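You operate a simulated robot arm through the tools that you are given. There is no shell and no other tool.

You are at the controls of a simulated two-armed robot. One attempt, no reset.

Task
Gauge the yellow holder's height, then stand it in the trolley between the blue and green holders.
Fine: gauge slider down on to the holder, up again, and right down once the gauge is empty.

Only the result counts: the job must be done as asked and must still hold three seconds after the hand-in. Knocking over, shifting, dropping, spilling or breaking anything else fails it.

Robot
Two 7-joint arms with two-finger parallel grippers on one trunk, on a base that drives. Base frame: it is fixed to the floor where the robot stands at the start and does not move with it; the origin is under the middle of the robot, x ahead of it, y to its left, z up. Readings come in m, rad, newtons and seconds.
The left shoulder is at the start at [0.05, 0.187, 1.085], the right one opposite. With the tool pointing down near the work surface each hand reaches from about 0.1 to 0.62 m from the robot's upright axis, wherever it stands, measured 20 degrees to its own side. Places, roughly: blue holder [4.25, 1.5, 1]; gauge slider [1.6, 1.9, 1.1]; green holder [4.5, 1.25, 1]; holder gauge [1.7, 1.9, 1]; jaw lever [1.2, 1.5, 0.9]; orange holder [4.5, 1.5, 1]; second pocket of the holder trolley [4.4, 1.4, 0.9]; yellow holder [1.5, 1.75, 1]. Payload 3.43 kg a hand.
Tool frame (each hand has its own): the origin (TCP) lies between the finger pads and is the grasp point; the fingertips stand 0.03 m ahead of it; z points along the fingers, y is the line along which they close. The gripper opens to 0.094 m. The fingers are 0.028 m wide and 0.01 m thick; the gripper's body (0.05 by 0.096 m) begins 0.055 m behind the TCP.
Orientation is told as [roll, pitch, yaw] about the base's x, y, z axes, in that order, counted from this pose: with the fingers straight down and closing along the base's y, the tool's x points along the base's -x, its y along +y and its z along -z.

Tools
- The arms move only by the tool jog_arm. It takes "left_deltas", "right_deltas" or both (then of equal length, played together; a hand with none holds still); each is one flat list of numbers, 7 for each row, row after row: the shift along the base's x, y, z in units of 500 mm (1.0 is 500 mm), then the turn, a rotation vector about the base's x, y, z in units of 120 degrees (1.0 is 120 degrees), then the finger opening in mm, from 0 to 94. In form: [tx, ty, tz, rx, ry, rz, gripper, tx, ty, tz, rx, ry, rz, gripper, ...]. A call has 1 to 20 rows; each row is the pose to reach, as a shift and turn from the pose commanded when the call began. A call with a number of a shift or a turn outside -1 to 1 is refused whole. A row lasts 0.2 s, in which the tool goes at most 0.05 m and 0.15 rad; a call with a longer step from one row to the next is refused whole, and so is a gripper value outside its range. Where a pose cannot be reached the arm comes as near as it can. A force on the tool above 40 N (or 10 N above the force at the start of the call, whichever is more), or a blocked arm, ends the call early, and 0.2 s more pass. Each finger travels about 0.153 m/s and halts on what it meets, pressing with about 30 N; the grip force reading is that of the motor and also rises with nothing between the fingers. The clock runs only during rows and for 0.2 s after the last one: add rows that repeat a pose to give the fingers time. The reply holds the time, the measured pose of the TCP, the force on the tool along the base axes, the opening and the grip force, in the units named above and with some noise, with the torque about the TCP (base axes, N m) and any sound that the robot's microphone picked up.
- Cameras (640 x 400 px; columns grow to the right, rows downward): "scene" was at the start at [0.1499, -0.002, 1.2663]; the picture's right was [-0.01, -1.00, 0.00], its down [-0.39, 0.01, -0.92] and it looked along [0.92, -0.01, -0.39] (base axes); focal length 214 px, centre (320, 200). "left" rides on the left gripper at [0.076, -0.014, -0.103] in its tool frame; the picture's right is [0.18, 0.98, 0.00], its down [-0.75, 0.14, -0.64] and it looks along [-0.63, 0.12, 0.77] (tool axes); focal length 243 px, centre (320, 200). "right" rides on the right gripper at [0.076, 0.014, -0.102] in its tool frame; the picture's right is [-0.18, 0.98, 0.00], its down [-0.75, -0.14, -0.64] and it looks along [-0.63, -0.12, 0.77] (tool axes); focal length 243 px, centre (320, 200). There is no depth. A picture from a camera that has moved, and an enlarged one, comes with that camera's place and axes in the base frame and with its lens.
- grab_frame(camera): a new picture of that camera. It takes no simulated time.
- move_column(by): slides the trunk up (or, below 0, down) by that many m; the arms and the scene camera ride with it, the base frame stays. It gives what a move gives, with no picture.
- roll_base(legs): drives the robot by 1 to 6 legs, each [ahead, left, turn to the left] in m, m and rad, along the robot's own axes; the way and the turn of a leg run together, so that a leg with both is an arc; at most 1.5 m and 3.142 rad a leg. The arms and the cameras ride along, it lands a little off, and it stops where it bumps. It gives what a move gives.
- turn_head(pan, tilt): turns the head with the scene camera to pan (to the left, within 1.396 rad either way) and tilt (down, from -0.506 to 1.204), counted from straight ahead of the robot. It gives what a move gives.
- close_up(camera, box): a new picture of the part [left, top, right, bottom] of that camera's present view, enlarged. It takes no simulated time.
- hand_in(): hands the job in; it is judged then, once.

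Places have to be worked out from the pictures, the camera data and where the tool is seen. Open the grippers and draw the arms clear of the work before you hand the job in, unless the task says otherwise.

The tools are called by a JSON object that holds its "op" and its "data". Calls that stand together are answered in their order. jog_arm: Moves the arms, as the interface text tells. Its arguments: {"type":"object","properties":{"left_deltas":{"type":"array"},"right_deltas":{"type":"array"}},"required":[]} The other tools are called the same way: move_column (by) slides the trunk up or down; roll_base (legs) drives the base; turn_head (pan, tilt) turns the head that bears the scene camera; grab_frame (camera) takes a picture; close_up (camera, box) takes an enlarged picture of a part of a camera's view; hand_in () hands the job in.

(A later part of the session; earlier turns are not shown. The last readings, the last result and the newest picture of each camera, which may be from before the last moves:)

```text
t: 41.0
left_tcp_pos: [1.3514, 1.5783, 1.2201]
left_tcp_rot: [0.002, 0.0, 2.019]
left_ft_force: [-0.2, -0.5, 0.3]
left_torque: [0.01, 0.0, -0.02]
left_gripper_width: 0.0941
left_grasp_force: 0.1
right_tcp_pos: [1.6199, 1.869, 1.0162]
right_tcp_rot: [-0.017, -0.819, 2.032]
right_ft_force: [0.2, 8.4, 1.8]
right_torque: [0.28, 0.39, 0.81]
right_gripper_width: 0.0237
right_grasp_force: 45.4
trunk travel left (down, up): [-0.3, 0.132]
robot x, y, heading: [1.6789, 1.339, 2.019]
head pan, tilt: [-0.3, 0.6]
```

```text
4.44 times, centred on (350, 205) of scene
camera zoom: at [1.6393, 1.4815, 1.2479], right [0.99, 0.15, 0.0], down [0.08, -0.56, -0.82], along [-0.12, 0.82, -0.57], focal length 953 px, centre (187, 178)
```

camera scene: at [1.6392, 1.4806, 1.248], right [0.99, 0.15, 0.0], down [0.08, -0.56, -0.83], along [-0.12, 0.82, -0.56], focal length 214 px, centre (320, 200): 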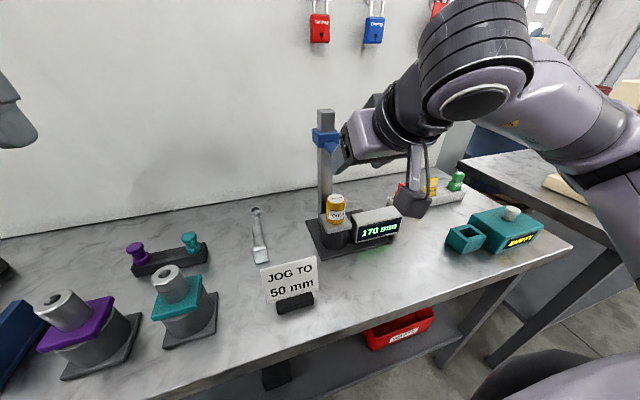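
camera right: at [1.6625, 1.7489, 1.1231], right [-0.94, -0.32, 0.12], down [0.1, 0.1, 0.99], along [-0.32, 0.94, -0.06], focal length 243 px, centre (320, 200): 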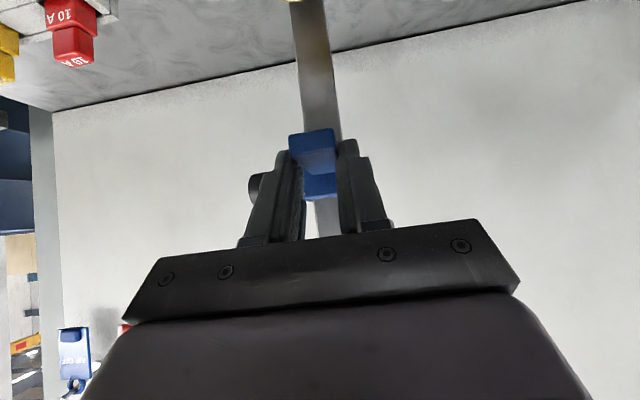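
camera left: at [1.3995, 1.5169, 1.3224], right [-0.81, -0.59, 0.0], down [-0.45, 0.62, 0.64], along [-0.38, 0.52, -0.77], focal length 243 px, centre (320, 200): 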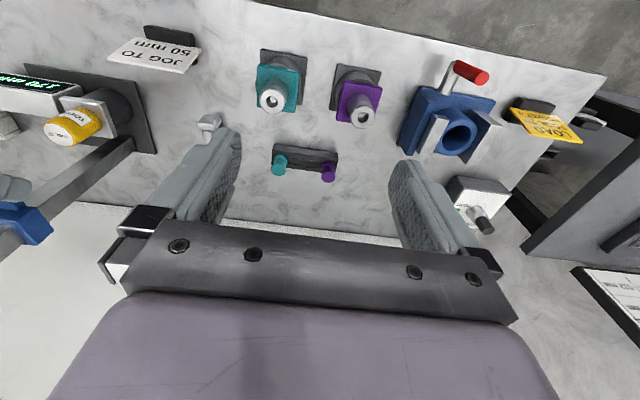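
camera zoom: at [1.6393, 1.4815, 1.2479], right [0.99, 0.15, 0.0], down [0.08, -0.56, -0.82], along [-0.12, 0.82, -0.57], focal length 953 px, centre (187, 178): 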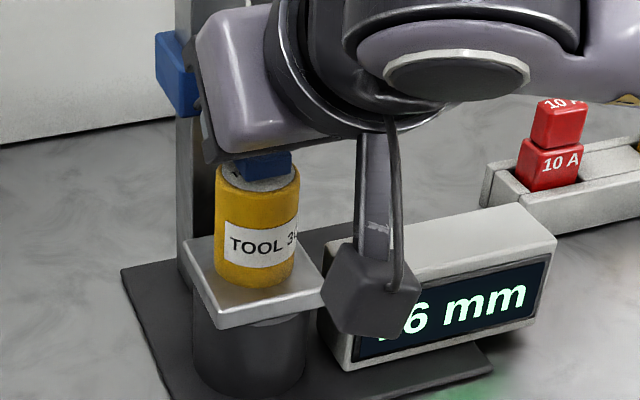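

Display 76 mm, nearly touching. I go down in 1 mm rows and watch the force.

{"op": "jog_arm", "data": {"right_deltas": [0, 0, -0.002, 0, 0, 0, 5, 0, 0, -0.004, 0, 0, 0, 5, 0, 0, -0.006, 0, 0, 0, 5, 0, 0, -0.008, 0, 0, 0, 5]}}

{"op": "close_up", "data": {"camera": "left", "box": [0, 30, 160, 230]}}

```text
t: 42.0
left_tcp_pos: [1.3524, 1.5782, 1.2195]
left_tcp_rot: [0.002, 0.0, 2.02]
left_ft_force: [0.3, -0.6, -0.4]
left_torque: [0.02, 0.03, 0.0]
left_gripper_width: 0.0941
left_grasp_force: 0.1
right_tcp_pos: [1.6184, 1.8678, 1.0129]
right_tcp_rot: [-0.017, -0.82, 2.033]
right_ft_force: [1.9, 8.7, 7.3]
right_torque: [-0.91, -0.33, 0.97]
right_gripper_width: 0.0235
right_grasp_force: 44.6
trunk travel left (down, up): [-0.3, 0.132]
robot x, y, heading: [1.6798, 1.3419, 2.017]
head pan, tilt: [-0.3, 0.6]
```

```text
2.00 times, centred on (80, 130) of left
camera zoom: at [1.3997, 1.5175, 1.3225], right [-0.81, -0.59, 0.0], down [-0.45, 0.62, 0.64], along [-0.38, 0.52, -0.77], focal length 485 px, centre (800, 340)
```

zoom: 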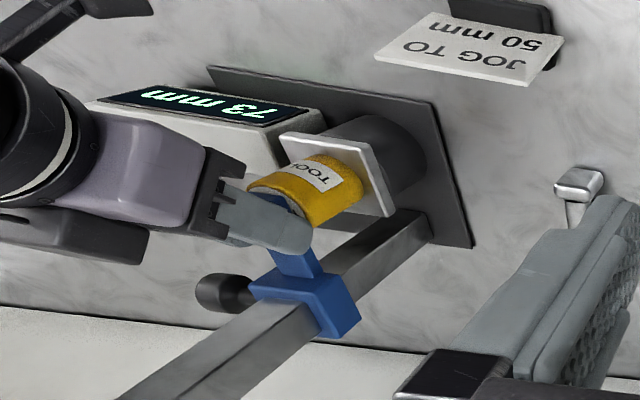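

Force z rose to 7 N with display at 73 mm: contact is beginning. I press another 2–3 mm to make sure.

{"op": "jog_arm", "data": {"right_deltas": [0, 0, -0.002, 0, 0, 0, 5, 0, 0, -0.004, 0, 0, 0, 5, 0, 0, -0.006, 0, 0, 0, 5, 0, 0, -0.006, 0, 0, 0, 5]}}

{"op": "close_up", "data": {"camera": "left", "box": [0, 30, 160, 230]}}

{"op": "close_up", "data": {"camera": "scene", "box": [300, 160, 400, 250]}}

```text
t: 43.0
left_tcp_pos: [1.3525, 1.5768, 1.2208]
left_tcp_rot: [0.002, -0.001, 2.019]
left_ft_force: [-0.7, 0.0, -0.8]
left_torque: [0.01, -0.01, -0.01]
left_gripper_width: 0.0939
left_grasp_force: 0.2
right_tcp_pos: [1.6198, 1.8684, 1.0135]
right_tcp_rot: [-0.015, -0.828, 2.03]
right_ft_force: [4.8, 9.7, 22.5]
right_torque: [-0.25, -0.12, 1.16]
right_gripper_width: 0.0234
right_grasp_force: 45.1
trunk travel left (down, up): [-0.3, 0.132]
robot x, y, heading: [1.6775, 1.3407, 2.022]
head pan, tilt: [-0.3, 0.6]
```

```text
2.00 times, centred on (80, 130) of left
camera zoom: at [1.4003, 1.5163, 1.3229], right [-0.81, -0.59, 0.0], down [-0.45, 0.62, 0.64], along [-0.38, 0.52, -0.77], focal length 485 px, centre (800, 340)
```

zoom: 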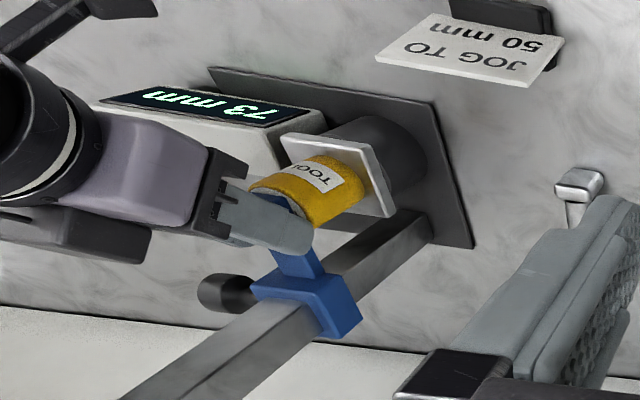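

```text
4.44 times, centred on (350, 205) of scene
camera zoom: at [1.6399, 1.48, 1.2483], right [0.99, 0.15, 0.0], down [0.08, -0.56, -0.83], along [-0.12, 0.82, -0.56], focal length 953 px, centre (187, 178)
```

zoom: 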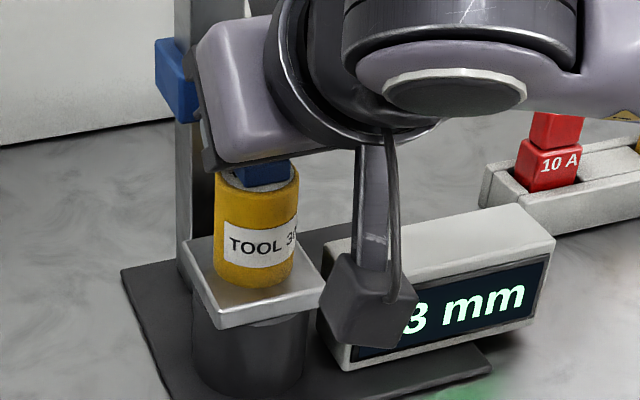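

The slider stopped at 73 mm with 22 N. I verify with the right camera that it's the tongue, not the fingertips, resting on the holder.

{"op": "close_up", "data": {"camera": "right", "box": [220, 60, 420, 220]}}

{"op": "close_up", "data": {"camera": "left", "box": [40, 90, 120, 200]}}

{"op": "close_up", "data": {"camera": "scene", "box": [325, 185, 375, 220]}}

```text
2.50 times, centred on (320, 140) of right
camera zoom: at [1.6626, 1.7485, 1.0247], right [-0.94, -0.32, 0.13], down [0.1, 0.09, 0.99], along [-0.32, 0.94, -0.05], focal length 606 px, centre (320, 350)
```

zoom: 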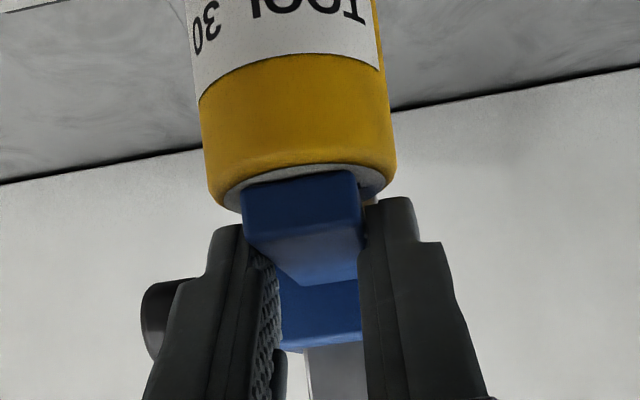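

```text
3.64 times, centred on (80, 145) of left
camera zoom: at [1.4003, 1.5163, 1.3229], right [-0.81, -0.59, 0.0], down [-0.45, 0.62, 0.64], along [-0.38, 0.52, -0.77], focal length 882 px, centre (1193, 400)
```

zoom: 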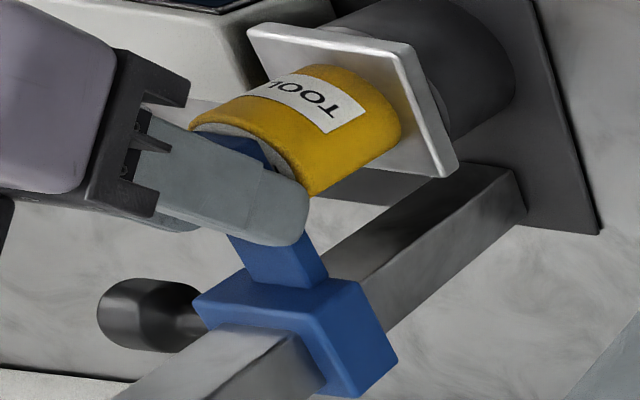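

```text
11.43 times, centred on (350, 202) of scene
camera zoom: at [1.6399, 1.48, 1.2483], right [0.99, 0.15, 0.0], down [0.08, -0.56, -0.83], along [-0.12, 0.82, -0.56], focal length 2451 px, centre (-23, 171)
```

zoom: 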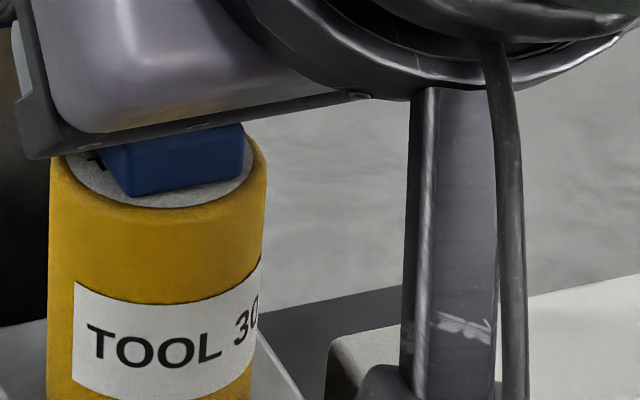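

The tongue rests flat on the holder top with the fingers above it, so the gauging is right at 73 mm. I hold briefly and then raise the slider back to about 170 mm.

{"op": "jog_arm", "data": {"right_deltas": [0, 0, 0, 0, 0, 0, 5, 0, 0, 0, 0, 0, 0, 5, 0, 0, 0, 0, 0, 0, 5, 0, 0, 0.01, 0, 0, 0, 5, 0, 0, 0.03, 0, 0, 0, 5, 0, 0, 0.06, 0, 0, 0, 5, 0, 0, 0.09, 0, 0, 0, 5, 0, 0, 0.12, 0, 0, 0, 5, 0, 0, 0.15, 0, 0, 0, 5, 0, 0, 0.175, 0, 0, 0, 5, 0, 0, 0.19, 0, 0, 0, 5, 0, 0, 0.2, 0, 0, 0, 5, 0, 0, 0.2, 0, 0, 0, 5]}}

{"op": "close_up", "data": {"camera": "scene", "box": [270, 90, 430, 260]}}

{"op": "grab_frame", "data": {"camera": "left"}}

```text
t: 45.8
left_tcp_pos: [1.3528, 1.5781, 1.219]
left_tcp_rot: [0.003, 0.001, 2.021]
left_ft_force: [0.2, 0.9, 1.4]
left_torque: [-0.03, -0.02, 0.03]
left_gripper_width: 0.0937
left_grasp_force: 0.0
right_tcp_pos: [1.6192, 1.8682, 1.1109]
right_tcp_rot: [-0.015, -0.821, 2.034]
right_ft_force: [4.6, 1.1, -4.6]
right_torque: [-0.58, -0.19, 0.9]
right_gripper_width: 0.0237
right_grasp_force: 44.9
trunk travel left (down, up): [-0.3, 0.132]
robot x, y, heading: [1.6792, 1.3419, 2.023]
head pan, tilt: [-0.3, 0.6]
```

```text
2.35 times, centred on (350, 175) of scene
camera zoom: at [1.6397, 1.4812, 1.248], right [0.99, 0.15, 0.0], down [0.08, -0.56, -0.82], along [-0.12, 0.82, -0.57], focal length 505 px, centre (249, 259)
```

zoom: 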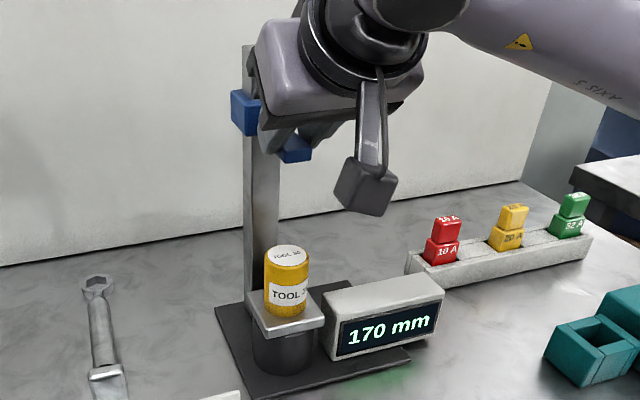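

```text
taken
camera left: at [1.4001, 1.5176, 1.3224], right [-0.81, -0.59, 0.0], down [-0.45, 0.62, 0.64], along [-0.38, 0.52, -0.77], focal length 243 px, centre (320, 200)
```

left: 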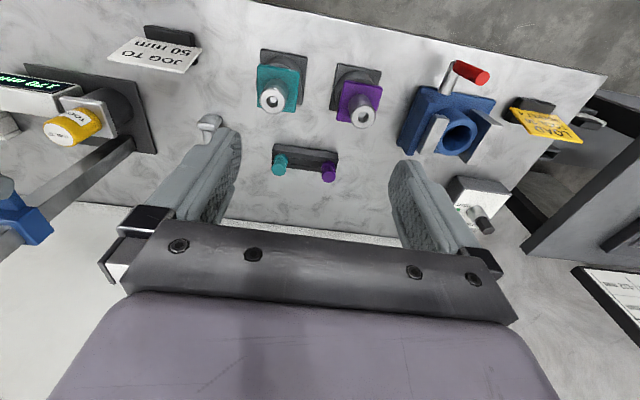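

Back at 170 mm, holder still seated. I open the fingers and draw back 10 cm.

{"op": "jog_arm", "data": {"right_deltas": [0, 0, 0, 0, 0, 0, 40, 0, 0, 0, 0, 0, 0, 60, 0, 0, 0, 0, 0, 0, 60, 0.0215, -0.045, 0, 0, 0, 0, 60, 0.043, -0.09, 0, 0, 0, 0, 60, 0.0645, -0.135, 0, 0, 0, 0, 60, 0.086, -0.18, 0, 0, 0, 0, 60, 0.086, -0.18, 0, 0, 0, 0, 60]}}

{"op": "grab_frame", "data": {"camera": "scene"}}

{"op": "grab_frame", "data": {"camera": "right"}}

```text
t: 47.6
left_tcp_pos: [1.3514, 1.5784, 1.2205]
left_tcp_rot: [0.0, -0.001, 2.019]
left_ft_force: [0.5, 0.1, -0.3]
left_torque: [-0.02, -0.01, -0.02]
left_gripper_width: 0.094
left_grasp_force: 0.0
right_tcp_pos: [1.6633, 1.7789, 1.1091]
right_tcp_rot: [-0.017, -0.82, 2.034]
right_ft_force: [-0.2, 0.3, -0.4]
right_torque: [-0.02, 0.0, 0.0]
right_gripper_width: 0.0601
right_grasp_force: 0.0
trunk travel left (down, up): [-0.3, 0.132]
robot x, y, heading: [1.6806, 1.3417, 2.022]
head pan, tilt: [-0.3, 0.6]
```

```text
taken
camera scene: at [1.6391, 1.4807, 1.248], right [0.99, 0.15, 0.0], down [0.08, -0.56, -0.83], along [-0.12, 0.82, -0.56], focal length 214 px, centre (320, 200)
```

scene: 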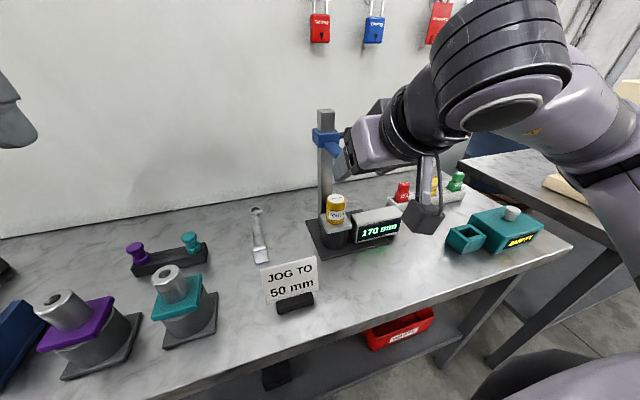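

```text
taken
camera right: at [1.7056, 1.6588, 1.1225], right [-0.94, -0.31, 0.12], down [0.1, 0.1, 0.99], along [-0.32, 0.94, -0.06], focal length 243 px, centre (320, 200)
```

right: 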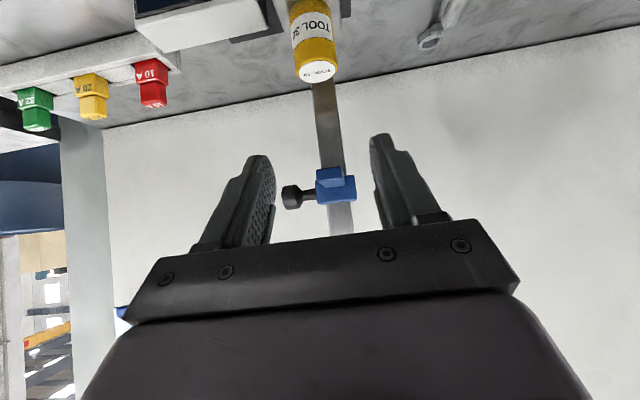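

Slider stays at 170 mm. Now for the holder: I come down diagonally along the tool axis, first to a waypoint 8 cm before it, opening 64 mm, and look.

{"op": "jog_arm", "data": {"right_deltas": [-0.0143, 0.031, -0.06, 0, 0, 0, 64, -0.0287, 0.062, -0.12, 0, 0, 0, 64, -0.043, 0.093, -0.18, 0, 0, 0, 64, -0.043, 0.093, -0.18, 0, 0, 0, 64]}}

{"op": "grab_frame", "data": {"camera": "right"}}

{"op": "close_up", "data": {"camera": "scene", "box": [270, 90, 430, 260]}}

{"op": "close_up", "data": {"camera": "left", "box": [0, 30, 160, 230]}}

```text
t: 48.6
left_tcp_pos: [1.3515, 1.5777, 1.2191]
left_tcp_rot: [0.0, -0.001, 2.019]
left_ft_force: [-0.1, 0.0, 0.0]
left_torque: [0.0, -0.02, 0.01]
left_gripper_width: 0.094
left_grasp_force: 0.2
right_tcp_pos: [1.6396, 1.8242, 1.0198]
right_tcp_rot: [-0.018, -0.821, 2.034]
right_ft_force: [-0.3, -0.6, 1.1]
right_torque: [0.01, -0.04, 0.03]
right_gripper_width: 0.064
right_grasp_force: 0.0
trunk travel left (down, up): [-0.3, 0.132]
robot x, y, heading: [1.6841, 1.3405, 2.018]
head pan, tilt: [-0.3, 0.6]
```

```text
taken
camera right: at [1.6823, 1.7047, 1.033], right [-0.94, -0.32, 0.12], down [0.1, 0.1, 0.99], along [-0.32, 0.94, -0.06], focal length 243 px, centre (320, 200)
```

right: 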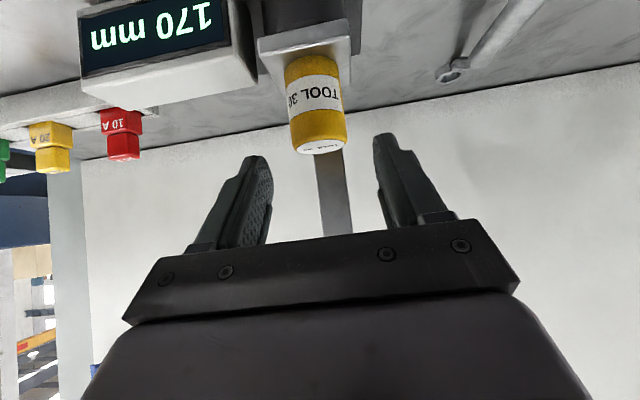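

```text
2.35 times, centred on (350, 175) of scene
camera zoom: at [1.6391, 1.4806, 1.2481], right [0.99, 0.15, 0.0], down [0.08, -0.56, -0.83], along [-0.12, 0.82, -0.56], focal length 505 px, centre (249, 259)
```

zoom: 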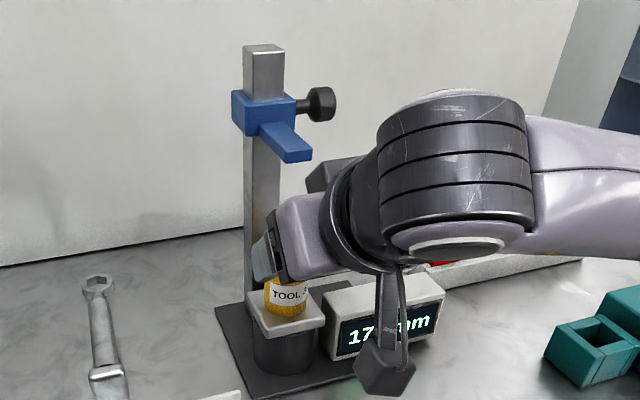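

```text
2.00 times, centred on (80, 130) of left
camera zoom: at [1.3995, 1.5169, 1.3224], right [-0.81, -0.59, 0.0], down [-0.45, 0.62, 0.64], along [-0.38, 0.52, -0.77], focal length 485 px, centre (800, 340)
```

zoom: 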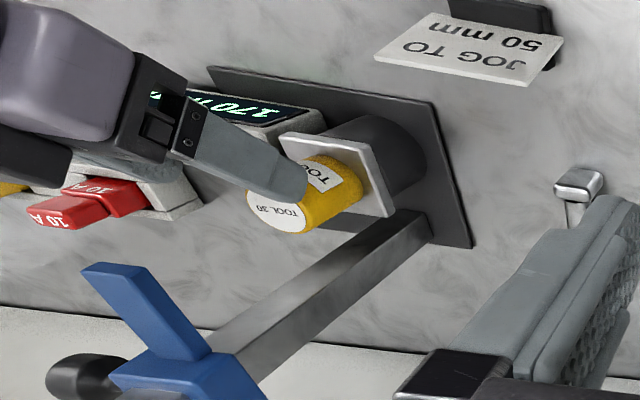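

Well lined up: the cylinder is central between the fingers and the display box stays clear. I continue along the tool axis to surround the cylinder.

{"op": "jog_arm", "data": {"right_deltas": [-0.0116, 0.0278, -0.0285, 0, 0, 0, 64, -0.0231, 0.0555, -0.057, 0, 0, 0, 64, -0.0347, 0.0833, -0.0855, 0, 0, 0, 64, -0.0462, 0.111, -0.114, 0, 0, 0, 64, -0.0462, 0.111, -0.114, 0, 0, 0, 64]}}

{"op": "grab_frame", "data": {"camera": "right"}}

{"op": "close_up", "data": {"camera": "left", "box": [20, 70, 120, 180]}}

```text
t: 49.8
left_tcp_pos: [1.3515, 1.5775, 1.2205]
left_tcp_rot: [-0.001, -0.002, 2.018]
left_ft_force: [0.6, 0.5, 0.1]
left_torque: [0.01, 0.0, -0.01]
left_gripper_width: 0.0939
left_grasp_force: 0.1
right_tcp_pos: [1.6169, 1.8797, 0.9621]
right_tcp_rot: [-0.017, -0.821, 2.033]
right_ft_force: [-0.5, 0.1, -0.1]
right_torque: [-0.02, 0.0, 0.02]
right_gripper_width: 0.064
right_grasp_force: 0.1
trunk travel left (down, up): [-0.3, 0.132]
robot x, y, heading: [1.6811, 1.3385, 2.017]
head pan, tilt: [-0.3, 0.6]
```

```text
taken
camera right: at [1.6601, 1.7601, 0.9757], right [-0.94, -0.32, 0.12], down [0.1, 0.1, 0.99], along [-0.32, 0.94, -0.06], focal length 243 px, centre (320, 200)
```

right: 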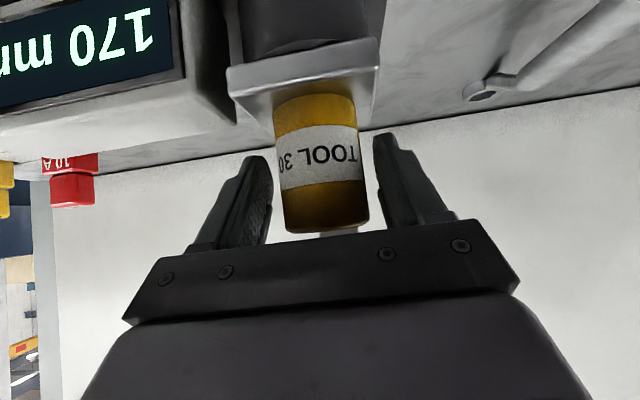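

```text
3.64 times, centred on (70, 125) of left
camera zoom: at [1.3995, 1.5169, 1.3224], right [-0.81, -0.59, 0.0], down [-0.45, 0.62, 0.64], along [-0.38, 0.52, -0.77], focal length 882 px, centre (1229, 473)
```

zoom: 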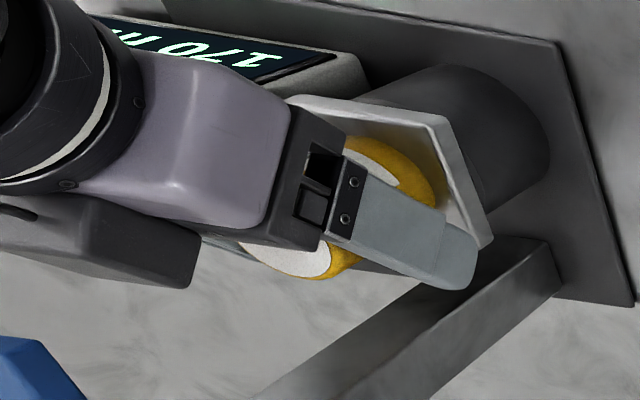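

The cylinder is centred between the fingers above the flange. I close on it.

{"op": "jog_arm", "data": {"right_deltas": [0, 0, 0, 0, 0, 0, 50, 0, 0, 0, 0, 0, 0, 30, 0, 0, 0, 0, 0, 0, 25, 0, 0, 0, 0, 0, 0, 25]}}

{"op": "grab_frame", "data": {"camera": "right"}}

```text
t: 50.8
left_tcp_pos: [1.3522, 1.5784, 1.2208]
left_tcp_rot: [0.0, -0.003, 2.021]
left_ft_force: [-1.1, -0.5, -0.3]
left_torque: [0.0, 0.01, 0.03]
left_gripper_width: 0.0943
left_grasp_force: 0.1
right_tcp_pos: [1.6165, 1.8777, 0.9623]
right_tcp_rot: [-0.016, -0.819, 2.035]
right_ft_force: [-5.2, -4.0, 0.8]
right_torque: [-0.01, 0.28, 0.0]
right_gripper_width: 0.046
right_grasp_force: 29.6
trunk travel left (down, up): [-0.3, 0.132]
robot x, y, heading: [1.6776, 1.3402, 2.017]
head pan, tilt: [-0.3, 0.6]
```

```text
taken
camera right: at [1.6594, 1.7593, 0.976], right [-0.94, -0.32, 0.12], down [0.1, 0.1, 0.99], along [-0.33, 0.94, -0.06], focal length 243 px, centre (320, 200)
```

right: 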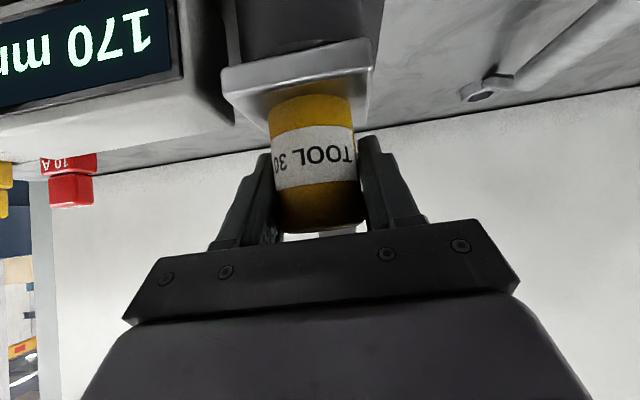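

Held at 46 mm with a slight side load; I ease 2 mm to the left and lift, first 20 mm slowly.

{"op": "jog_arm", "data": {"right_deltas": [-0.0036, -0.0017, 0, 0, 0, 0, 25, -0.0036, -0.0017, 0.01, 0, 0, 0, 25, -0.0036, -0.0017, 0.02, 0, 0, 0, 25, -0.0036, -0.0017, 0.03, 0, 0, 0, 25, -0.0036, -0.0017, 0.04, 0, 0, 0, 25, -0.0036, -0.0017, 0.04, 0, 0, 0, 25]}}

{"op": "grab_frame", "data": {"camera": "right"}}

{"op": "close_up", "data": {"camera": "left", "box": [0, 30, 160, 230]}}

```text
t: 52.2
left_tcp_pos: [1.3522, 1.5776, 1.2199]
left_tcp_rot: [0.003, -0.001, 2.019]
left_ft_force: [-0.6, 0.4, -0.3]
left_torque: [-0.01, 0.03, 0.02]
left_gripper_width: 0.0942
left_grasp_force: 0.0
right_tcp_pos: [1.6156, 1.8798, 0.983]
right_tcp_rot: [-0.015, -0.821, 2.034]
right_ft_force: [0.4, 0.3, -6.3]
right_torque: [0.02, 0.06, 0.02]
right_gripper_width: 0.0458
right_grasp_force: 29.7
trunk travel left (down, up): [-0.3, 0.132]
robot x, y, heading: [1.6763, 1.3396, 2.02]
head pan, tilt: [-0.3, 0.6]
```

```text
taken
camera right: at [1.6584, 1.7599, 0.9959], right [-0.94, -0.31, 0.12], down [0.1, 0.1, 0.99], along [-0.32, 0.94, -0.06], focal length 243 px, centre (320, 200)
```

right: 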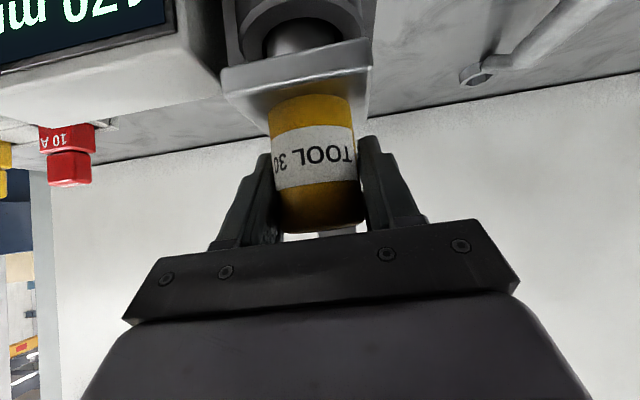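

```text
2.00 times, centred on (80, 130) of left
camera zoom: at [1.3995, 1.5175, 1.3223], right [-0.81, -0.59, 0.0], down [-0.45, 0.62, 0.64], along [-0.38, 0.52, -0.77], focal length 485 px, centre (800, 340)
```

zoom: 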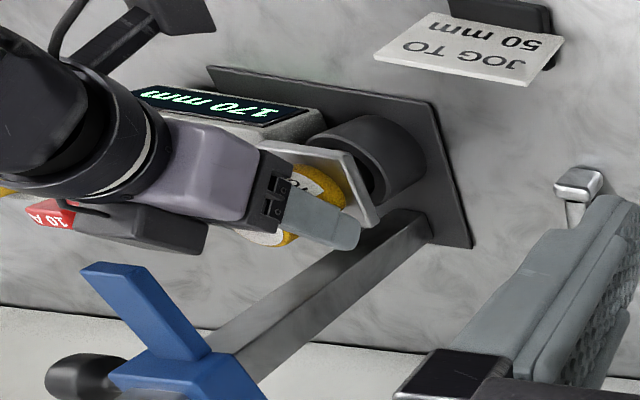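

The holder comes up freely, weighing about 6 N. I lift another 30 mm and check that its taper is out of the cup.

{"op": "jog_arm", "data": {"right_deltas": [0, 0, 0.015, 0, 0, 0, 25, 0, 0, 0.03, 0, 0, 0, 25, 0, 0, 0.045, 0, 0, 0, 25, 0, 0, 0.06, 0, 0, 0, 25, 0, 0, 0.06, 0, 0, 0, 25]}}

{"op": "grab_frame", "data": {"camera": "right"}}

{"op": "close_up", "data": {"camera": "left", "box": [0, 30, 160, 230]}}

{"op": "close_up", "data": {"camera": "scene", "box": [270, 90, 430, 260]}}

```text
t: 53.2
left_tcp_pos: [1.3517, 1.579, 1.22]
left_tcp_rot: [0.001, -0.001, 2.017]
left_ft_force: [0.6, 0.2, -0.8]
left_torque: [0.0, 0.01, 0.0]
left_gripper_width: 0.0939
left_grasp_force: 0.0
right_tcp_pos: [1.6163, 1.8766, 1.0001]
right_tcp_rot: [-0.024, -0.794, 2.037]
right_ft_force: [0.1, 3.8, -13.3]
right_torque: [0.97, 1.19, -0.01]
right_gripper_width: 0.0462
right_grasp_force: 30.2
trunk travel left (down, up): [-0.3, 0.132]
robot x, y, heading: [1.6783, 1.3407, 2.017]
head pan, tilt: [-0.3, 0.6]
stopped in row 4 (right hand): the force on the tool passed its limit at 44 N (the readings are from after the stop); the commanded pose is now the measured one
```

```text
taken
camera right: at [1.6594, 1.7586, 1.015], right [-0.94, -0.31, 0.12], down [0.08, 0.12, 0.99], along [-0.32, 0.94, -0.08], focal length 243 px, centre (320, 200)
```

right: 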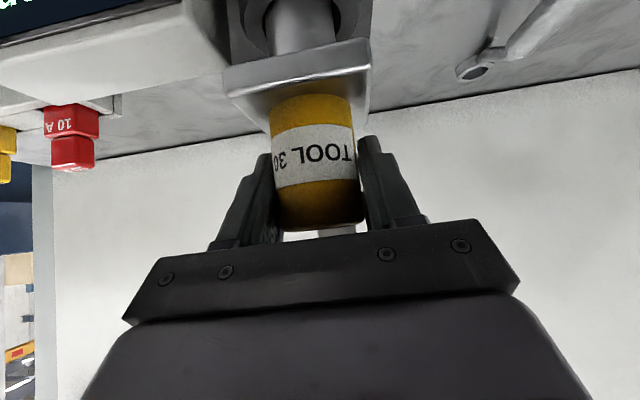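

```text
2.00 times, centred on (80, 130) of left
camera zoom: at [1.3994, 1.5183, 1.3222], right [-0.81, -0.59, 0.0], down [-0.45, 0.62, 0.64], along [-0.38, 0.52, -0.77], focal length 485 px, centre (800, 340)
```

zoom: 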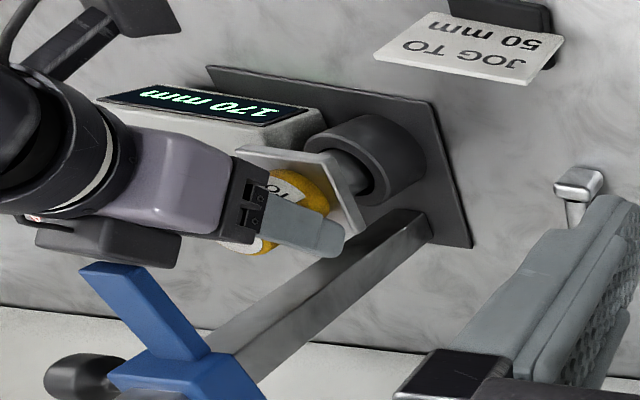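

```text
2.35 times, centred on (350, 175) of scene
camera zoom: at [1.639, 1.4818, 1.248], right [0.99, 0.15, 0.0], down [0.08, -0.56, -0.82], along [-0.12, 0.82, -0.57], focal length 505 px, centre (249, 259)
```

zoom: 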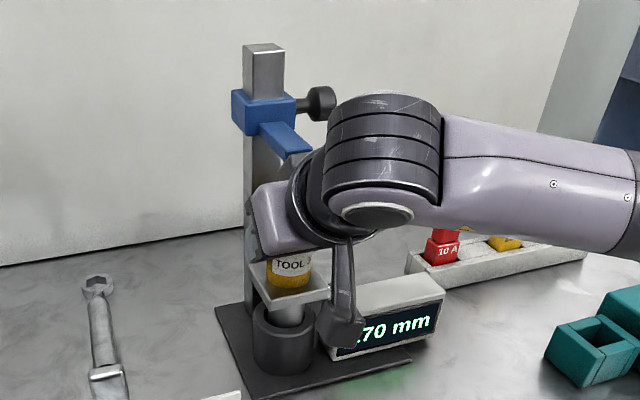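

The call stopped on force (44 N): something above touches, probably the slider's tongue against the hand. I read the forces again at rest and look closely.

{"op": "jog_arm", "data": {"right_deltas": [0, 0, 0, 0, 0, 0, 25, 0, 0, 0, 0, 0, 0, 25]}}

{"op": "close_up", "data": {"camera": "scene", "box": [305, 110, 405, 200]}}

{"op": "close_up", "data": {"camera": "left", "box": [0, 60, 110, 220]}}

```text
t: 53.8
left_tcp_pos: [1.3527, 1.5803, 1.2198]
left_tcp_rot: [0.003, -0.001, 2.019]
left_ft_force: [0.3, 0.1, -0.5]
left_torque: [0.01, -0.01, -0.01]
left_gripper_width: 0.0942
left_grasp_force: 0.1
right_tcp_pos: [1.6159, 1.8773, 1.0007]
right_tcp_rot: [-0.024, -0.796, 2.042]
right_ft_force: [-1.4, 1.7, -19.7]
right_torque: [0.84, 0.98, 0.0]
right_gripper_width: 0.0461
right_grasp_force: 30.2
trunk travel left (down, up): [-0.3, 0.132]
robot x, y, heading: [1.6784, 1.3406, 2.015]
head pan, tilt: [-0.3, 0.6]
```

```text
4.44 times, centred on (355, 155) of scene
camera zoom: at [1.6391, 1.4823, 1.2477], right [0.99, 0.15, 0.0], down [0.08, -0.56, -0.82], along [-0.12, 0.81, -0.57], focal length 953 px, centre (164, 400)
```

zoom: 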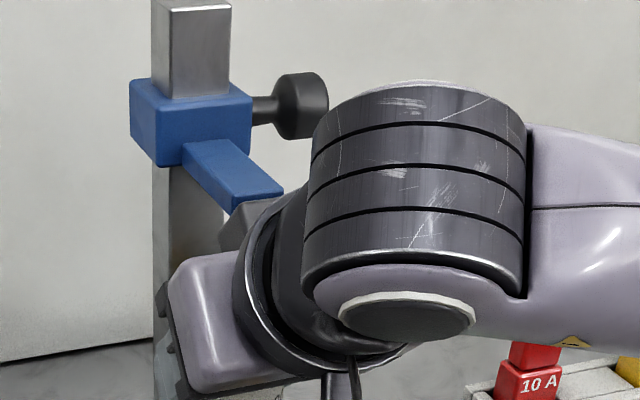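

```text
2.50 times, centred on (55, 140) of left
camera zoom: at [1.3995, 1.5188, 1.3219], right [-0.81, -0.59, 0.0], down [-0.45, 0.62, 0.64], along [-0.38, 0.52, -0.77], focal length 606 px, centre (982, 350)
```

zoom: 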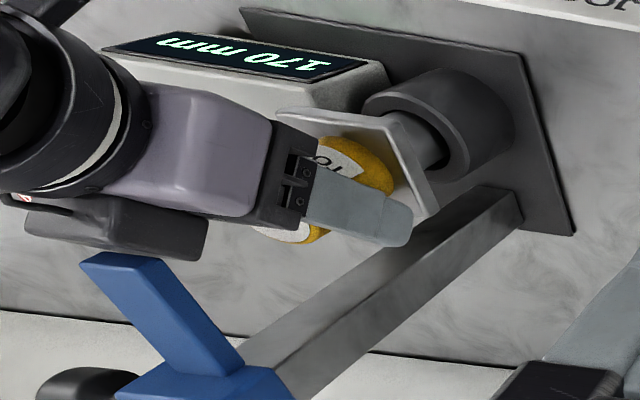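

A grey block on top of the hand is touching the tongue tip from below, with the taper not yet clear of the cup. I lower the holder back into its seat so I can regrip with the hand tilted flatter.

{"op": "jog_arm", "data": {"right_deltas": [-0.0004, 0.003, -0.01, 0.0108, 0.0051, 0, 25, -0.0008, 0.005, -0.03, 0.0108, 0.0051, 0, 25, -0.0008, 0.005, -0.05, 0.0108, 0.0051, 0, 25, -0.0008, 0.005, -0.065, 0.0108, 0.0051, 0, 25, -0.0008, 0.005, -0.072, 0.0108, 0.0051, 0, 25, -0.0008, 0.005, -0.077, 0.0108, 0.0051, 0, 25, -0.0008, 0.005, -0.077, 0.0108, 0.0051, 0, 25]}}

{"op": "grab_frame", "data": {"camera": "right"}}

{"op": "close_up", "data": {"camera": "scene", "box": [270, 90, 430, 260]}}

```text
t: 55.4
left_tcp_pos: [1.351, 1.5759, 1.22]
left_tcp_rot: [-0.001, -0.001, 2.019]
left_ft_force: [0.0, -0.6, -0.6]
left_torque: [0.04, 0.0, 0.0]
left_gripper_width: 0.0939
left_grasp_force: 0.1
right_tcp_pos: [1.6156, 1.8793, 0.9637]
right_tcp_rot: [-0.025, -0.828, 2.041]
right_ft_force: [0.1, -4.9, 2.6]
right_torque: [-0.82, -0.03, -0.06]
right_gripper_width: 0.0457
right_grasp_force: 29.8
trunk travel left (down, up): [-0.3, 0.132]
robot x, y, heading: [1.6785, 1.3397, 2.022]
head pan, tilt: [-0.3, 0.6]
```

```text
taken
camera right: at [1.6586, 1.7591, 0.9759], right [-0.94, -0.32, 0.12], down [0.1, 0.09, 0.99], along [-0.33, 0.94, -0.05], focal length 243 px, centre (320, 200)
```

right: 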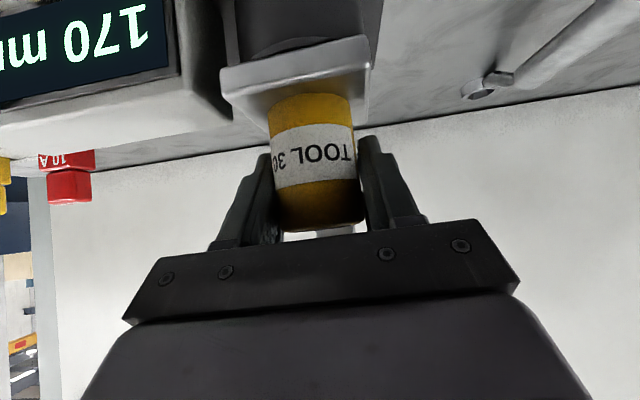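

```text
2.35 times, centred on (350, 175) of scene
camera zoom: at [1.6393, 1.4798, 1.2482], right [0.99, 0.15, 0.0], down [0.08, -0.56, -0.83], along [-0.12, 0.82, -0.56], focal length 505 px, centre (249, 259)
```

zoom: 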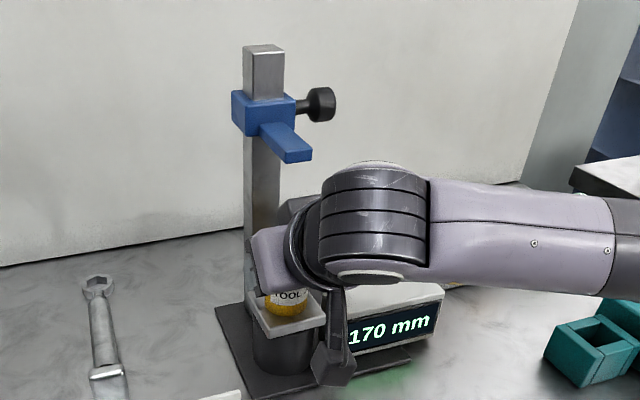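

The holder is seated again (load off the hand). I release it, tilt the hand 0.28 rad flatter about the grip point and look.

{"op": "jog_arm", "data": {"right_deltas": [0, 0, 0, 0, 0, 0, 50, 0, 0, 0, 0, 0, 0, 64, 0, 0, 0, 0, 0, 0, 64, 0, 0, 0, 0.04, 0.019, 0, 64, 0, 0, 0, 0.08, 0.038, 0, 64, 0, 0, 0, 0.1207, 0.0575, 0, 64, 0, 0, 0, 0.1207, 0.0575, 0, 64]}}

{"op": "grab_frame", "data": {"camera": "right"}}

{"op": "close_up", "data": {"camera": "scene", "box": [270, 90, 430, 260]}}

{"op": "close_up", "data": {"camera": "left", "box": [0, 30, 160, 230]}}

```text
t: 57.0
left_tcp_pos: [1.3518, 1.5778, 1.2205]
left_tcp_rot: [0.001, -0.003, 2.019]
left_ft_force: [-0.7, 0.1, -0.7]
left_torque: [0.0, 0.02, 0.05]
left_gripper_width: 0.0941
left_grasp_force: 0.0
right_tcp_pos: [1.6154, 1.8787, 0.9628]
right_tcp_rot: [-0.041, -1.106, 2.053]
right_ft_force: [-0.2, 0.2, -0.6]
right_torque: [-0.01, 0.0, 0.02]
right_gripper_width: 0.0637
right_grasp_force: 0.1
trunk travel left (down, up): [-0.3, 0.132]
robot x, y, heading: [1.6775, 1.343, 2.024]
head pan, tilt: [-0.3, 0.6]
```

```text
taken
camera right: at [1.6583, 1.7604, 0.9395], right [-0.92, -0.35, 0.15], down [0.21, -0.16, 0.96], along [-0.32, 0.92, 0.22], focal length 243 px, centre (320, 200)
```

right: 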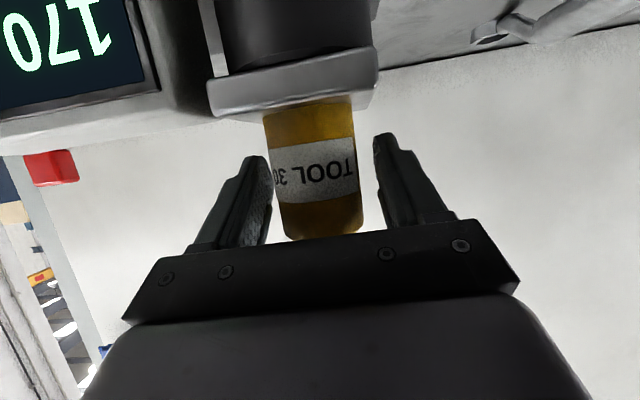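

```text
2.35 times, centred on (350, 175) of scene
camera zoom: at [1.6392, 1.4805, 1.248], right [0.99, 0.15, 0.0], down [0.08, -0.56, -0.83], along [-0.12, 0.82, -0.56], focal length 505 px, centre (249, 259)
```

zoom: 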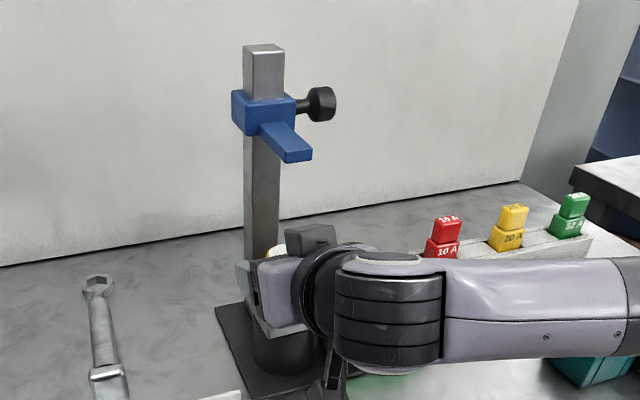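

```text
2.00 times, centred on (80, 130) of left
camera zoom: at [1.3995, 1.5169, 1.3224], right [-0.81, -0.59, 0.0], down [-0.45, 0.62, 0.64], along [-0.38, 0.52, -0.77], focal length 485 px, centre (800, 340)
```

zoom: 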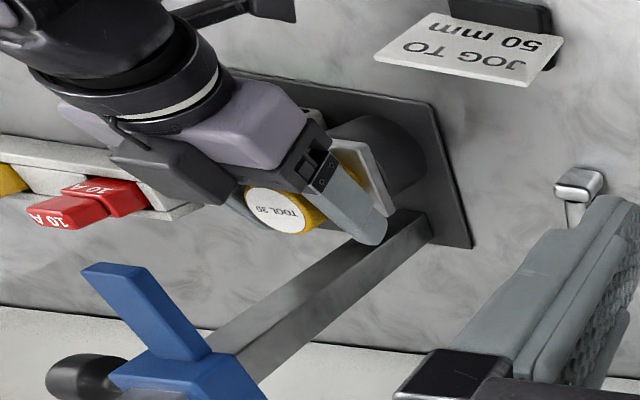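

The flatter grip works: the hand's top block is now well in front of and below the tongue. I close and lift 40 mm.

{"op": "jog_arm", "data": {"right_deltas": [0, 0, 0, 0, 0, 0, 50, 0, 0, 0, 0, 0, 0, 30, 0, 0, 0, 0, 0, 0, 25, 0, 0, 0, 0, 0, 0, 25, 0, 0, 0.01, 0, 0, 0, 25, 0, 0, 0.025, 0, 0, 0, 25, 0, 0, 0.04, 0, 0, 0, 25, 0, 0, 0.055, 0, 0, 0, 25, 0, 0, 0.07, 0, 0, 0, 25, 0, 0, 0.08, 0, 0, 0, 25, 0, 0, 0.08, 0, 0, 0, 25]}}

{"op": "grab_frame", "data": {"camera": "right"}}

{"op": "close_up", "data": {"camera": "scene", "box": [270, 90, 430, 260]}}

{"op": "close_up", "data": {"camera": "left", "box": [0, 30, 160, 230]}}

```text
t: 59.4
left_tcp_pos: [1.3514, 1.5784, 1.2195]
left_tcp_rot: [0.0, 0.0, 2.02]
left_ft_force: [1.4, -0.4, 0.5]
left_torque: [-0.02, 0.01, 0.01]
left_gripper_width: 0.0939
left_grasp_force: 0.1
right_tcp_pos: [1.6158, 1.8787, 1.0024]
right_tcp_rot: [-0.04, -1.103, 2.057]
right_ft_force: [-7.1, -1.9, -9.1]
right_torque: [-0.26, 0.7, -0.04]
right_gripper_width: 0.0461
right_grasp_force: 30.2
trunk travel left (down, up): [-0.3, 0.132]
robot x, y, heading: [1.6803, 1.3402, 2.018]
head pan, tilt: [-0.3, 0.6]
```

```text
taken
camera right: at [1.6581, 1.7611, 0.9792], right [-0.92, -0.35, 0.15], down [0.21, -0.16, 0.96], along [-0.32, 0.92, 0.22], focal length 243 px, centre (320, 200)
```

right: 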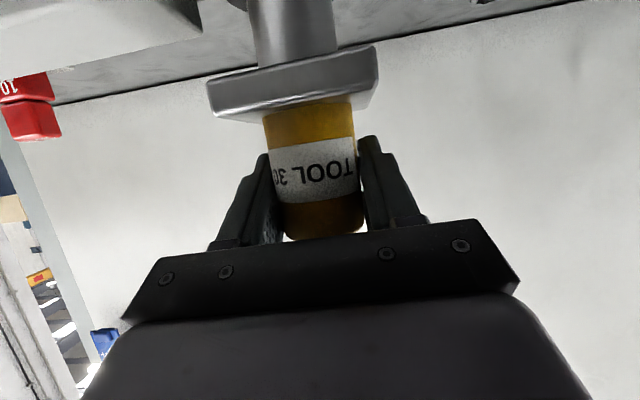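

```text
2.35 times, centred on (350, 175) of scene
camera zoom: at [1.6384, 1.481, 1.2479], right [0.99, 0.15, 0.0], down [0.08, -0.56, -0.82], along [-0.12, 0.82, -0.57], focal length 505 px, centre (249, 259)
```

zoom: 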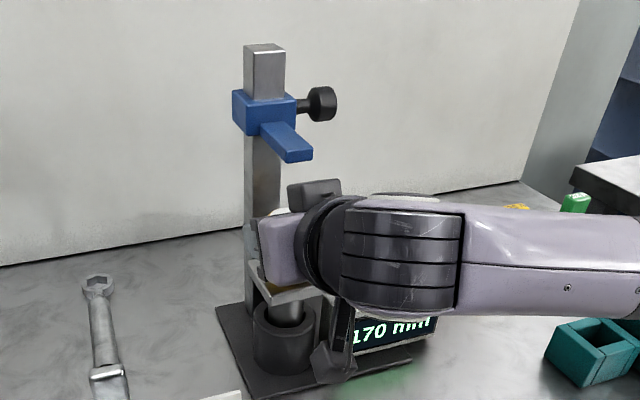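

```text
2.00 times, centred on (80, 130) of left
camera zoom: at [1.3987, 1.5173, 1.322], right [-0.81, -0.59, 0.0], down [-0.45, 0.62, 0.64], along [-0.38, 0.52, -0.77], focal length 485 px, centre (800, 340)
```

zoom: 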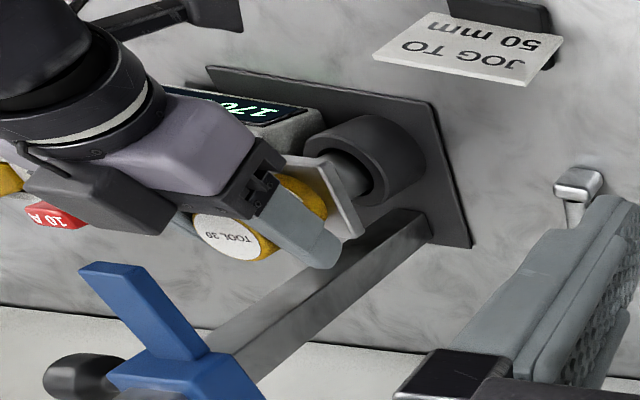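

Rising freely of the tongue; there's a small side load from the taper in the cup, so I ease 3 mm left and lift 20 mm more.

{"op": "jog_arm", "data": {"right_deltas": [-0.0054, -0.0026, 0, 0, 0, 0, 25, -0.0054, -0.0026, 0.01, 0, 0, 0, 25, -0.0054, -0.0026, 0.02, 0, 0, 0, 25, -0.0054, -0.0026, 0.03, 0, 0, 0, 25, -0.0054, -0.0026, 0.04, 0, 0, 0, 25, -0.0054, -0.0026, 0.04, 0, 0, 0, 25]}}

{"op": "grab_frame", "data": {"camera": "right"}}

{"op": "close_up", "data": {"camera": "scene", "box": [270, 90, 430, 260]}}

{"op": "close_up", "data": {"camera": "left", "box": [0, 30, 160, 230]}}

```text
t: 60.8
left_tcp_pos: [1.3527, 1.5778, 1.2204]
left_tcp_rot: [0.001, 0.001, 2.018]
left_ft_force: [0.5, -1.2, 0.1]
left_torque: [-0.03, -0.01, 0.04]
left_gripper_width: 0.094
left_grasp_force: 0.0
right_tcp_pos: [1.6137, 1.8798, 1.0239]
right_tcp_rot: [-0.043, -1.105, 2.055]
right_ft_force: [-0.9, -0.4, -6.7]
right_torque: [0.03, 0.01, -0.01]
right_gripper_width: 0.046
right_grasp_force: 30.0
trunk travel left (down, up): [-0.3, 0.132]
robot x, y, heading: [1.6815, 1.3397, 2.017]
head pan, tilt: [-0.3, 0.6]
```

```text
taken
camera right: at [1.6563, 1.7605, 1.0002], right [-0.92, -0.35, 0.15], down [0.21, -0.16, 0.96], along [-0.32, 0.92, 0.22], focal length 243 px, centre (320, 200)
```

right: 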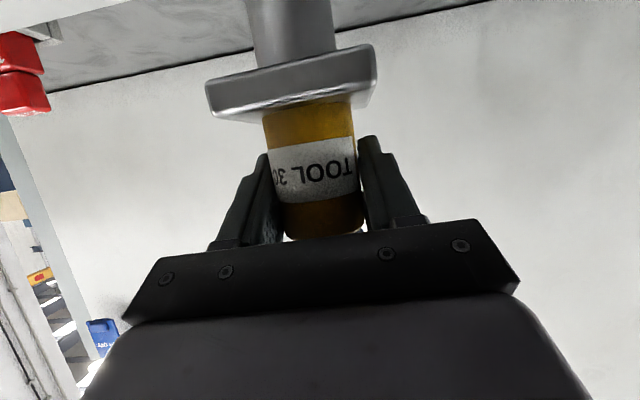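

```text
2.35 times, centred on (350, 175) of scene
camera zoom: at [1.6391, 1.4811, 1.2479], right [0.99, 0.15, 0.0], down [0.08, -0.56, -0.82], along [-0.12, 0.82, -0.57], focal length 505 px, centre (249, 259)
```

zoom: 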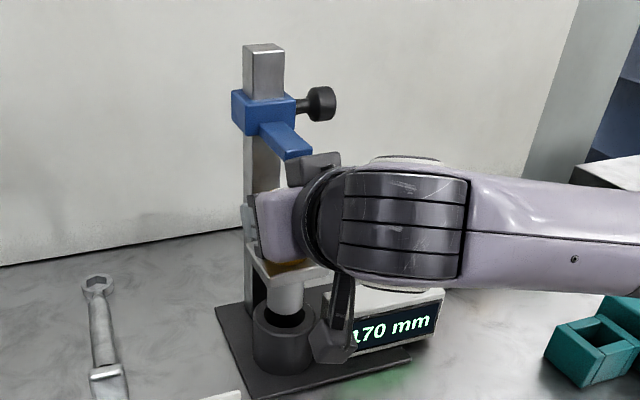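

```text
2.00 times, centred on (80, 130) of left
camera zoom: at [1.3995, 1.5174, 1.3222], right [-0.81, -0.59, 0.0], down [-0.45, 0.62, 0.64], along [-0.38, 0.52, -0.77], focal length 485 px, centre (800, 340)
```

zoom: 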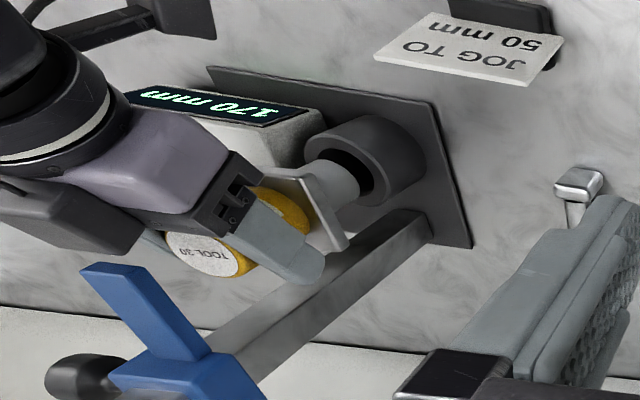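

Free of side load now, but the taper may still be just within the cup mouth. I lift another 12 mm carefully and look.

{"op": "jog_arm", "data": {"right_deltas": [0, 0, 0.006, 0, 0, 0, 25, 0, 0, 0.012, 0, 0, 0, 25, 0, 0, 0.018, 0, 0, 0, 25, 0, 0, 0.024, 0, 0, 0, 25, 0, 0, 0.024, 0, 0, 0, 25]}}

{"op": "close_up", "data": {"camera": "scene", "box": [270, 90, 430, 260]}}

{"op": "close_up", "data": {"camera": "left", "box": [0, 30, 160, 230]}}

```text
t: 62.0
left_tcp_pos: [1.3533, 1.5791, 1.2214]
left_tcp_rot: [0.003, -0.001, 2.02]
left_ft_force: [-0.2, 0.2, 0.5]
left_torque: [-0.02, -0.02, -0.01]
left_gripper_width: 0.0939
left_grasp_force: 0.1
right_tcp_pos: [1.6129, 1.8782, 1.0345]
right_tcp_rot: [-0.041, -1.105, 2.055]
right_ft_force: [0.5, 0.4, -5.9]
right_torque: [0.07, 0.04, 0.0]
right_gripper_width: 0.0459
right_grasp_force: 29.8
trunk travel left (down, up): [-0.3, 0.132]
robot x, y, heading: [1.678, 1.3393, 2.019]
head pan, tilt: [-0.3, 0.6]
```

```text
2.35 times, centred on (350, 175) of scene
camera zoom: at [1.6391, 1.481, 1.2479], right [0.99, 0.15, 0.0], down [0.08, -0.56, -0.82], along [-0.12, 0.82, -0.57], focal length 505 px, centre (249, 259)
```

zoom: 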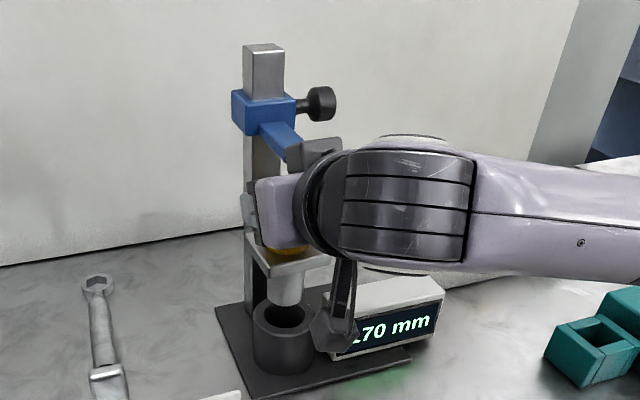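

```text
2.00 times, centred on (80, 130) of left
camera zoom: at [1.3995, 1.5174, 1.3222], right [-0.81, -0.59, 0.0], down [-0.45, 0.62, 0.64], along [-0.38, 0.52, -0.77], focal length 485 px, centre (800, 340)
```

zoom: 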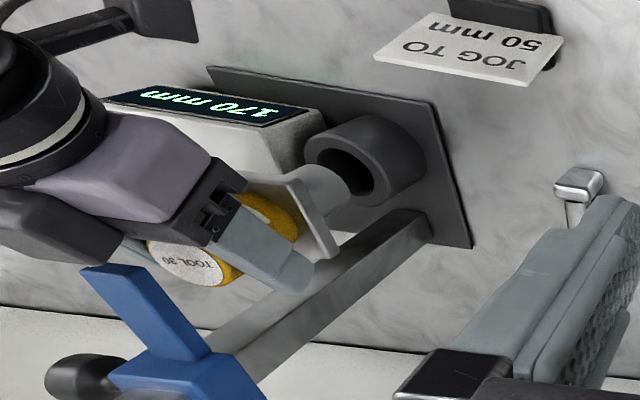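

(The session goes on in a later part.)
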